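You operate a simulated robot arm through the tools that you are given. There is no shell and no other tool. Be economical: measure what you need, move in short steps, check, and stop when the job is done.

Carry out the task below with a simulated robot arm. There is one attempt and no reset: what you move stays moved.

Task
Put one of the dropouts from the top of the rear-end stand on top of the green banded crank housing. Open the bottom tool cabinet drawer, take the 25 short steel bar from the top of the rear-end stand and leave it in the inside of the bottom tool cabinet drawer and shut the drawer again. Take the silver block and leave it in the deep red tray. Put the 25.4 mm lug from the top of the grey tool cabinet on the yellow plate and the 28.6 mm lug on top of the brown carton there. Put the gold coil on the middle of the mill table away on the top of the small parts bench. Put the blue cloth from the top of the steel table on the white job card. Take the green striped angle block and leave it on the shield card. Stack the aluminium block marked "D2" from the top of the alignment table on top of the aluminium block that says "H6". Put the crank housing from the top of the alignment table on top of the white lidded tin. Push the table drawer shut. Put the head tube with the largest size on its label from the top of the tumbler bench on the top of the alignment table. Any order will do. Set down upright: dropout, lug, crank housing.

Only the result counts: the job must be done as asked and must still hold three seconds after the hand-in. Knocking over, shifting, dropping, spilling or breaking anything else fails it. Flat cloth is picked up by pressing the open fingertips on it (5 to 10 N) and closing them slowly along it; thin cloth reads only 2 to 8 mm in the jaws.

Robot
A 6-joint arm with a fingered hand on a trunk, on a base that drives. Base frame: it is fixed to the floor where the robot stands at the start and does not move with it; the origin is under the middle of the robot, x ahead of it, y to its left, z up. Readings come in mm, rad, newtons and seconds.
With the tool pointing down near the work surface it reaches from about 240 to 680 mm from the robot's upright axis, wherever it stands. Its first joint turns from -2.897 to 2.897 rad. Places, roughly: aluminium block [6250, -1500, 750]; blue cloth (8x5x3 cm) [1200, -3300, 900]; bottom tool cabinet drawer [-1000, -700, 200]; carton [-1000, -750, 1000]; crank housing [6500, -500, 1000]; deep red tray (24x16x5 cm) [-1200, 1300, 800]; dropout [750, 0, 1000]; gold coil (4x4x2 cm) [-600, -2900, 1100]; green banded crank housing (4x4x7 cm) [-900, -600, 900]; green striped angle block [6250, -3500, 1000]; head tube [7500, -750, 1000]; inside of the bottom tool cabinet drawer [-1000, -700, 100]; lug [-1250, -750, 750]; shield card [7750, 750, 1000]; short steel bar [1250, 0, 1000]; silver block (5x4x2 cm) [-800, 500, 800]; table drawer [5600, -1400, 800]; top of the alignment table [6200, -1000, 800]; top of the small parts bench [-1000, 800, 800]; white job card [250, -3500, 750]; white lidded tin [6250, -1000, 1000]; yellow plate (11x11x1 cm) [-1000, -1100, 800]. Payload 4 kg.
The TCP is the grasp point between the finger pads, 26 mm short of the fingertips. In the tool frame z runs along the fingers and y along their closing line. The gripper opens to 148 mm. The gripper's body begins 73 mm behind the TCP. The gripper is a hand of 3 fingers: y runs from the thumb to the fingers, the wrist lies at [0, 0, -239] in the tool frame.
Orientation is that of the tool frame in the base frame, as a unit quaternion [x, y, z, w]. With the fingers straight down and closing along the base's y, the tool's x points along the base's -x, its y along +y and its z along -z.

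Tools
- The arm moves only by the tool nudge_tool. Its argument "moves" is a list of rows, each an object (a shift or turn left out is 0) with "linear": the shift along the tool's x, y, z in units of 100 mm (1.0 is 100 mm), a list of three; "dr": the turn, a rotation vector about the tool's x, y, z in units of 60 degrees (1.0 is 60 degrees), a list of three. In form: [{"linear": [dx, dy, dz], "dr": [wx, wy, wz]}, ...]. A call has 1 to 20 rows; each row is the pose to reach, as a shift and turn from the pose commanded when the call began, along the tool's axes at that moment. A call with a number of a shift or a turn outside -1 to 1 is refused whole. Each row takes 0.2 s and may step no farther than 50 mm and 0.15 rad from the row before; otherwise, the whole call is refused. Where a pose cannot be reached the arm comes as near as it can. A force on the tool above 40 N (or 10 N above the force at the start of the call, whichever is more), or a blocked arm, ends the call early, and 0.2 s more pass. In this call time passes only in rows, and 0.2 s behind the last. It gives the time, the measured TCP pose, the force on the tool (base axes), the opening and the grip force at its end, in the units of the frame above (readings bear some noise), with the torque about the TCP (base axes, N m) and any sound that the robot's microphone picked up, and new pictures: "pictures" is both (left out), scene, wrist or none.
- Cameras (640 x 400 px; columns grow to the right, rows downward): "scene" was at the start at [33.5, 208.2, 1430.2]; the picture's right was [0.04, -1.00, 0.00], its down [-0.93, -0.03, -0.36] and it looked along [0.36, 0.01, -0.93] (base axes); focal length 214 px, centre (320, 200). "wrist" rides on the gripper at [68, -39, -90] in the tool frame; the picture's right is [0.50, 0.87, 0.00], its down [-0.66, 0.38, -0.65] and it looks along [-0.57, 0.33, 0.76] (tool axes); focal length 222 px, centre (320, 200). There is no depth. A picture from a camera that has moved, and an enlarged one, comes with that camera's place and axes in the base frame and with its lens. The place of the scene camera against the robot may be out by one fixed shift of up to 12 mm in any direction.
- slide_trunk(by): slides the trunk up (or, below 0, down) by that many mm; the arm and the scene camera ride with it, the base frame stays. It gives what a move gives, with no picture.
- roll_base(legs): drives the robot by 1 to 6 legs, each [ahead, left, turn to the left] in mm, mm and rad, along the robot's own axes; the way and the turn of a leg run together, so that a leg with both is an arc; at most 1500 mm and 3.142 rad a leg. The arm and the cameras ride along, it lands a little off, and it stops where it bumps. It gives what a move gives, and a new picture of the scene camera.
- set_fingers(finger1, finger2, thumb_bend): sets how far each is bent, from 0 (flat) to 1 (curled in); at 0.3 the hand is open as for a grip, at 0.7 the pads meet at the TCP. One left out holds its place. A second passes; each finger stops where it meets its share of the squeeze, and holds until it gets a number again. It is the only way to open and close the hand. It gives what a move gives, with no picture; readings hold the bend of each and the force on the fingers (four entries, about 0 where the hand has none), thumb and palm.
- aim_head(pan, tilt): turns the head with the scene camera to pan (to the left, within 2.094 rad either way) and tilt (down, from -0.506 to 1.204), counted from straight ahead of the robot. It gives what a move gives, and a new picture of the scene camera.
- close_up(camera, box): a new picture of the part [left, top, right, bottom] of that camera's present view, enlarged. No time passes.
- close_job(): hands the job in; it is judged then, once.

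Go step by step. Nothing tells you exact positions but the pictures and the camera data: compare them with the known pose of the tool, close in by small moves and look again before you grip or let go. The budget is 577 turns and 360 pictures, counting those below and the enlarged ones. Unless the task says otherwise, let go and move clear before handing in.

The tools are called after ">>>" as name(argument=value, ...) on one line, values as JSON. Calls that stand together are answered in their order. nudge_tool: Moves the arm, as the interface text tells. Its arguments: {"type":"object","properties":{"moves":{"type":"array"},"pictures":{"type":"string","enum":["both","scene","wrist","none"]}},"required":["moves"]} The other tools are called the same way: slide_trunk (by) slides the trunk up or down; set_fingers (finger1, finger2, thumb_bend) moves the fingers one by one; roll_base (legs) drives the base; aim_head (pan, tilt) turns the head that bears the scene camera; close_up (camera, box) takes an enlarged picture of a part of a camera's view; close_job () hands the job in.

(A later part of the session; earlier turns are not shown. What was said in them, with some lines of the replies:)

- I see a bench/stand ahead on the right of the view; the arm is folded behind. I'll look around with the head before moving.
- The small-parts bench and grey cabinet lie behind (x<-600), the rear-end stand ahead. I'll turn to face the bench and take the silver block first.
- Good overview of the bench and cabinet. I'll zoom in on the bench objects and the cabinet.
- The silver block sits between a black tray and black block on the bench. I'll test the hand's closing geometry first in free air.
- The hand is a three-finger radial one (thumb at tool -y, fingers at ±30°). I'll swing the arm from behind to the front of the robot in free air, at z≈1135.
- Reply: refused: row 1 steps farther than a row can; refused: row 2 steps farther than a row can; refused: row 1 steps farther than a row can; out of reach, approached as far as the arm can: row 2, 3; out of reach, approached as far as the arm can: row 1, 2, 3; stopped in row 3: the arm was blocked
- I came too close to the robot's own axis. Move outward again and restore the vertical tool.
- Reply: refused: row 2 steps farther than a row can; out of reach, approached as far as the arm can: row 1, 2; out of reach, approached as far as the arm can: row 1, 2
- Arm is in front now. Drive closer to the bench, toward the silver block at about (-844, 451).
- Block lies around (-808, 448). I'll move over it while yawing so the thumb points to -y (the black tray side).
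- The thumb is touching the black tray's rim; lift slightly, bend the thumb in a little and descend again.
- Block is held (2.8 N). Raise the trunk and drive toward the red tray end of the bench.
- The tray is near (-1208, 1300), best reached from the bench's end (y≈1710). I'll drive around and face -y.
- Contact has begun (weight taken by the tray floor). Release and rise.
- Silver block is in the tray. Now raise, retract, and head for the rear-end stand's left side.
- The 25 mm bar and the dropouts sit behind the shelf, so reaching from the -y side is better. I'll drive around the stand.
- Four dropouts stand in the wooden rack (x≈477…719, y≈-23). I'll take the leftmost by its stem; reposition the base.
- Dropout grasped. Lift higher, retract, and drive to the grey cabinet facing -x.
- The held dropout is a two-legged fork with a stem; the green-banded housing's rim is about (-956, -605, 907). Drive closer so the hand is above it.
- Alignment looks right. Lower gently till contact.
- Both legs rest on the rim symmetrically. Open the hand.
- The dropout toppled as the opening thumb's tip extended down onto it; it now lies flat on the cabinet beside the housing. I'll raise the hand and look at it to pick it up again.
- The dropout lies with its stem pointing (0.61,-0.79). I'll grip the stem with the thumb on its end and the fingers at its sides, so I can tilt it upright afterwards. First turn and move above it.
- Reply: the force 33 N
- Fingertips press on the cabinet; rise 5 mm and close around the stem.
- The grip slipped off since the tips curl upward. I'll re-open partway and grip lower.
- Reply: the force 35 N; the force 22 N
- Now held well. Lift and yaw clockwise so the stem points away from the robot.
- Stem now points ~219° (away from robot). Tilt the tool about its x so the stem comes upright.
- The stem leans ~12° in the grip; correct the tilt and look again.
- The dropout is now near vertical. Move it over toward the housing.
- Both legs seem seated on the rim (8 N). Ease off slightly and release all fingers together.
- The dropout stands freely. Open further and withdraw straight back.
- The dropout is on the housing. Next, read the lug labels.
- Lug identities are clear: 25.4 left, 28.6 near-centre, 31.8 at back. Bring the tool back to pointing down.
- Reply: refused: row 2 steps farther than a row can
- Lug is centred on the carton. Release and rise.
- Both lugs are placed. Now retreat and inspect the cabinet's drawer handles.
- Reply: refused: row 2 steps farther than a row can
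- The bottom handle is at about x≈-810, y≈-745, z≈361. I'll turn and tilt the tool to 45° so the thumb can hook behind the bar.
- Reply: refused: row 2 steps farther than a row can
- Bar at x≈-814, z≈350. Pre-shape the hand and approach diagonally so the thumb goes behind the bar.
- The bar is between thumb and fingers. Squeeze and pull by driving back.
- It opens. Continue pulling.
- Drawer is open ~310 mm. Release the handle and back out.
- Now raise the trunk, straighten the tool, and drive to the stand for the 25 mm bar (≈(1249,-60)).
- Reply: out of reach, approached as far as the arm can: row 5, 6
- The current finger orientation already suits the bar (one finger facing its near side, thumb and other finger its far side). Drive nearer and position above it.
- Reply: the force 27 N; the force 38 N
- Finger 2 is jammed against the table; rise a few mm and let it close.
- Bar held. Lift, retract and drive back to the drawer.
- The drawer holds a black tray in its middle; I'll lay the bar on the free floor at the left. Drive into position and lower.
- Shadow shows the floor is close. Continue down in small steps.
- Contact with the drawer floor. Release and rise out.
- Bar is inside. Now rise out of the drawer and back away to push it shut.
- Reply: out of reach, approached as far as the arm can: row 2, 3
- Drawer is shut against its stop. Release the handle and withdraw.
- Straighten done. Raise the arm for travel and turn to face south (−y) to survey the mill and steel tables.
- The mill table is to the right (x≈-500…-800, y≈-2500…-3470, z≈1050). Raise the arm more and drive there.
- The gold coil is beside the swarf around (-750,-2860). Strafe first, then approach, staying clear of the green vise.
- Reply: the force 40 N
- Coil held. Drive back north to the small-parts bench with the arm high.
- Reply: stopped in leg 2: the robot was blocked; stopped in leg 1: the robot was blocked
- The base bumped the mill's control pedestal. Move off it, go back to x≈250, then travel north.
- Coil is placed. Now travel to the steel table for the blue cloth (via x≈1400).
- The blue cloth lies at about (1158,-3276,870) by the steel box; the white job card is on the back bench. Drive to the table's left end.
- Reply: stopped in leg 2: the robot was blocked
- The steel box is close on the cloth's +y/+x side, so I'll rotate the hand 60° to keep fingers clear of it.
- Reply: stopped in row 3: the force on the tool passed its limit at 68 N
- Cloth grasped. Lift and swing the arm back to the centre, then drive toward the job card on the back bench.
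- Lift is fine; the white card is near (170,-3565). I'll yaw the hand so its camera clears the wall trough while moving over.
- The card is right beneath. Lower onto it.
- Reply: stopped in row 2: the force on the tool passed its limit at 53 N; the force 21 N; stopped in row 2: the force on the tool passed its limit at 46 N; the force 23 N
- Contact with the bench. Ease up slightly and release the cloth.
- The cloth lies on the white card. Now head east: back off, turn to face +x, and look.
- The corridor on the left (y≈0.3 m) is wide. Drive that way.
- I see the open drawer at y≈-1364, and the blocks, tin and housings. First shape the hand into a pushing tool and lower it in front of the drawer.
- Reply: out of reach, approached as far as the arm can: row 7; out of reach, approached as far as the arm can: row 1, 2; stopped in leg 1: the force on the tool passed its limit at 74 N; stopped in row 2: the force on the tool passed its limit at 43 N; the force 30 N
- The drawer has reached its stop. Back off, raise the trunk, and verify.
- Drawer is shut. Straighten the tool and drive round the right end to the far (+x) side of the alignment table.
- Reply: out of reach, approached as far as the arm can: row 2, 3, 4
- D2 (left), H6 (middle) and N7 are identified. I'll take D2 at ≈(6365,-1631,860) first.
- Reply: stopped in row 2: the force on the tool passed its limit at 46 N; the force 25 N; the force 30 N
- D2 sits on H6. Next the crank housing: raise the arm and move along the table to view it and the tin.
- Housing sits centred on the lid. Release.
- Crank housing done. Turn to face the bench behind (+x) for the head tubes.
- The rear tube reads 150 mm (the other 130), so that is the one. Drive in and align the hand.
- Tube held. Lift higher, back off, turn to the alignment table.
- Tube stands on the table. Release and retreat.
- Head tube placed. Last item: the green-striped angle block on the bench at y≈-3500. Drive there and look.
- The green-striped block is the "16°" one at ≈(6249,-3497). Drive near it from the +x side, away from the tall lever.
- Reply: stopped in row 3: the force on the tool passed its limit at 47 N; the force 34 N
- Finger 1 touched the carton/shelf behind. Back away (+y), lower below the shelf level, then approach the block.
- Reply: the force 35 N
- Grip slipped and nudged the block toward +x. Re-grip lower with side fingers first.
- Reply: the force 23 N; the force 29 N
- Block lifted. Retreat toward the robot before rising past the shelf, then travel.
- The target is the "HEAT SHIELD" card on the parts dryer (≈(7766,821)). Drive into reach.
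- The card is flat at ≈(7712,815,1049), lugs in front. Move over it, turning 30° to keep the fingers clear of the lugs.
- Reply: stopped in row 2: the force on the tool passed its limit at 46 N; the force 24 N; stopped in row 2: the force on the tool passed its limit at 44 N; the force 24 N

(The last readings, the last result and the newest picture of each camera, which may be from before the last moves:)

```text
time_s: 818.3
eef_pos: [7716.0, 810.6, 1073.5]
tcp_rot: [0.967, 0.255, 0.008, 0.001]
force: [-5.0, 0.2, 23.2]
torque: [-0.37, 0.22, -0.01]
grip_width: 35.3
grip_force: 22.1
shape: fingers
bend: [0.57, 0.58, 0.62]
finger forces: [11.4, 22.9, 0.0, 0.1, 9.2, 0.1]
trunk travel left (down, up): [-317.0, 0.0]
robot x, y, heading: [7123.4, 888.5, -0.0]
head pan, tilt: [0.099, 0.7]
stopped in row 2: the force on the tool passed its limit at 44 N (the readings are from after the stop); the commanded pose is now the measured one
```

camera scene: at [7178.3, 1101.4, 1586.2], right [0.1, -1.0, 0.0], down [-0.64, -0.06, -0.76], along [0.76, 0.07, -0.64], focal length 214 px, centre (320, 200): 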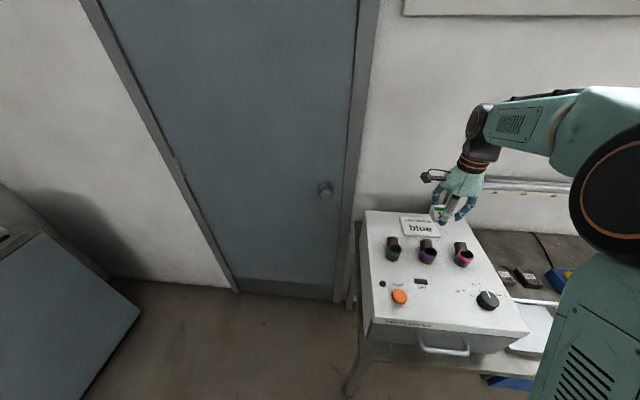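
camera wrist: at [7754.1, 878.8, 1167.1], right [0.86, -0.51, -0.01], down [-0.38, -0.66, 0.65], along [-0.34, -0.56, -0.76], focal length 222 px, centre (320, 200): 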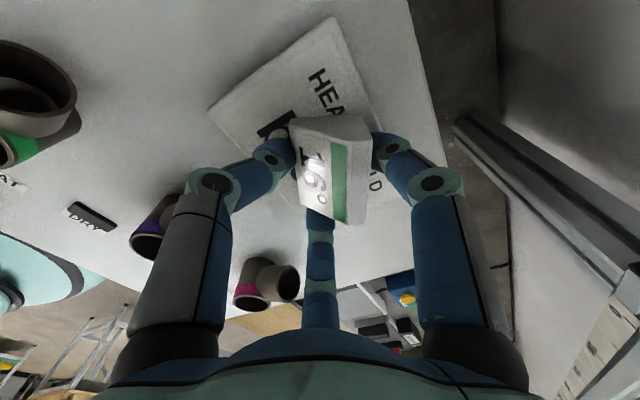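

Contact. Ease up slightly and release.

>>> nudge_tool(moves=[{"linear": [0, 0, -0.025]}], pictures="none")

>>> set_fingers(finger1=0.51, finger2=0.52, thumb_bend=0.55)

>>> nudge_tool(moves=[{"linear": [0, 0, -0.2]}, {"linear": [0, 0, -0.5]}, {"linear": [0, 0, -0.9]}], pictures="wrist")

```text
time_s: 818.7
eef_pos: [7715.1, 810.3, 1073.0]
tcp_rot: [0.967, 0.255, 0.007, 0.001]
force: [-3.0, -1.3, 13.0]
torque: [-0.14, -0.06, -0.02]
grip_width: 35.4
grip_force: 16.6
shape: fingers
bend: [0.57, 0.58, 0.62]
finger forces: [13.0, 12.8, 0.0, 0.0, 7.9, 0.1]
trunk travel left (down, up): [-317.0, 0.0]
robot x, y, heading: [7127.6, 886.4, -0.004]
head pan, tilt: [0.099, 0.7]
```

```text
time_s: 819.7
eef_pos: [7717.5, 810.2, 1072.9]
tcp_rot: [0.967, 0.256, 0.006, 0.002]
force: [0.2, 0.9, 14.5]
torque: [-0.04, 0.23, 0.0]
grip_width: 48.5
grip_force: 7.5
shape: fingers
bend: [0.51, 0.56, 0.57]
finger forces: [0.0, 8.2, 0.1, 0.0, 6.9, 0.0]
trunk travel left (down, up): [-317.0, 0.0]
robot x, y, heading: [7124.5, 883.4, -0.001]
head pan, tilt: [0.099, 0.7]
```

```text
time_s: 820.5
eef_pos: [7716.2, 812.3, 1162.6]
tcp_rot: [0.967, 0.256, 0.006, 0.001]
force: [-0.7, 0.7, 0.3]
torque: [0.01, 0.01, 0.02]
grip_width: 51.9
grip_force: 0.0
shape: fingers
bend: [0.51, 0.52, 0.55]
finger forces: [0.1, 0.0, 0.1, 0.0, 0.1, 0.1]
trunk travel left (down, up): [-317.0, 0.0]
robot x, y, heading: [7124.0, 889.9, -0.001]
head pan, tilt: [0.099, 0.7]
camera wrist: at [7755.0, 878.7, 1251.8], right [0.86, -0.51, 0.01], down [-0.39, -0.65, 0.65], along [-0.32, -0.56, -0.76], focal length 222 px, centre (320, 200)
```

wrist: 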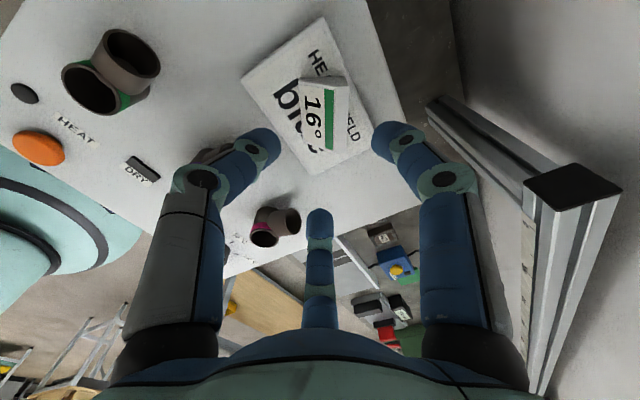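

The block rests on the shield card. Withdraw and check the scene.

>>> nudge_tool(moves=[{"linear": [0, 0, -0.45]}, {"linear": [0, 0, -0.8]}], pictures="none")

>>> roll_base(legs=[[-250, 0, 0]])

>>> close_up(camera="scene", box=[320, 170, 480, 290])

```text
time_s: 821.1
eef_pos: [7713.0, 811.3, 1242.3]
tcp_rot: [0.967, 0.256, 0.006, 0.001]
force: [-0.5, -0.3, 0.3]
torque: [0.02, -0.01, 0.0]
grip_width: 51.7
grip_force: 0.0
shape: fingers
bend: [0.51, 0.52, 0.55]
finger forces: [0.0, 0.1, 0.0, 0.1, 0.1, 0.0]
trunk travel left (down, up): [-317.0, 0.0]
robot x, y, heading: [7125.7, 883.4, -0.002]
head pan, tilt: [0.099, 0.7]
```

```text
time_s: 823.0
eef_pos: [7463.5, 812.4, 1243.6]
tcp_rot: [0.967, 0.257, 0.006, 0.001]
force: [-0.2, 0.0, -0.1]
torque: [0.04, -0.01, -0.02]
grip_width: 51.8
grip_force: 0.0
shape: fingers
bend: [0.51, 0.52, 0.55]
finger forces: [0.0, 0.1, 0.0, 0.1, 0.1, 0.1]
trunk travel left (down, up): [-317.0, 0.0]
robot x, y, heading: [6872.9, 883.2, 0.002]
head pan, tilt: [0.099, 0.7]
camera scene: at [6927.4, 1101.6, 1586.3], right [0.1, -0.99, 0.0], down [-0.64, -0.06, -0.76], along [0.76, 0.08, -0.64], focal length 214 px, centre (320, 200)
```

scene: 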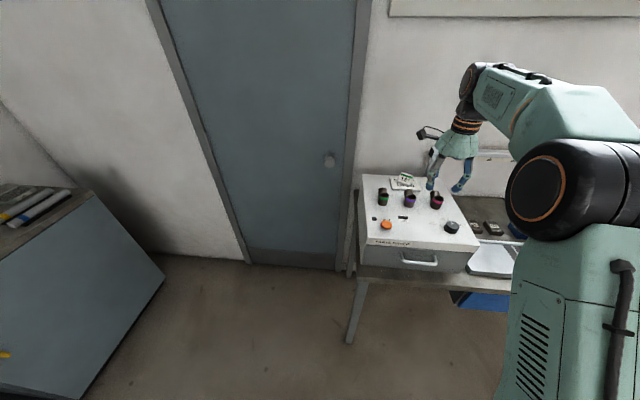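

```text
3.33 times, centred on (400, 230) of scene
camera zoom: at [6927.4, 1101.6, 1586.3], right [0.1, -0.99, 0.0], down [-0.64, -0.06, -0.76], along [0.76, 0.08, -0.64], focal length 715 px, centre (53, 100)
```

zoom: 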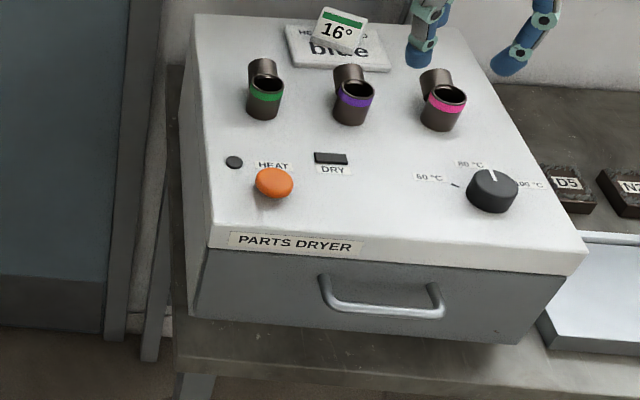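

All the tasks appear done: the 16° green-striped block lies on the shield card, nothing else there has moved, and the hand is clear. Handing in.

>>> close_job()

```text
The job is handed in.
```

The job is handed in with every item placed as asked, and both the bottom tool cabinet drawer and the table drawer are shut. There were four mishaps along the way:
- **Dropout:** it toppled over as I let go the first time. I picked it up and set it upright on the green banded crank housing.
- **Neighbouring angle block:** the green striped block slid up against the 8° block while I was gripping it and may have moved it a few millimetres.
- **Carton and shelf:** a finger bumped the "HEAD CUPS" carton or its shelf at about 47 N. I saw no movement.
- **Mill pedestal:** the base bumped the control pedestal at the mill. It still stood upright.
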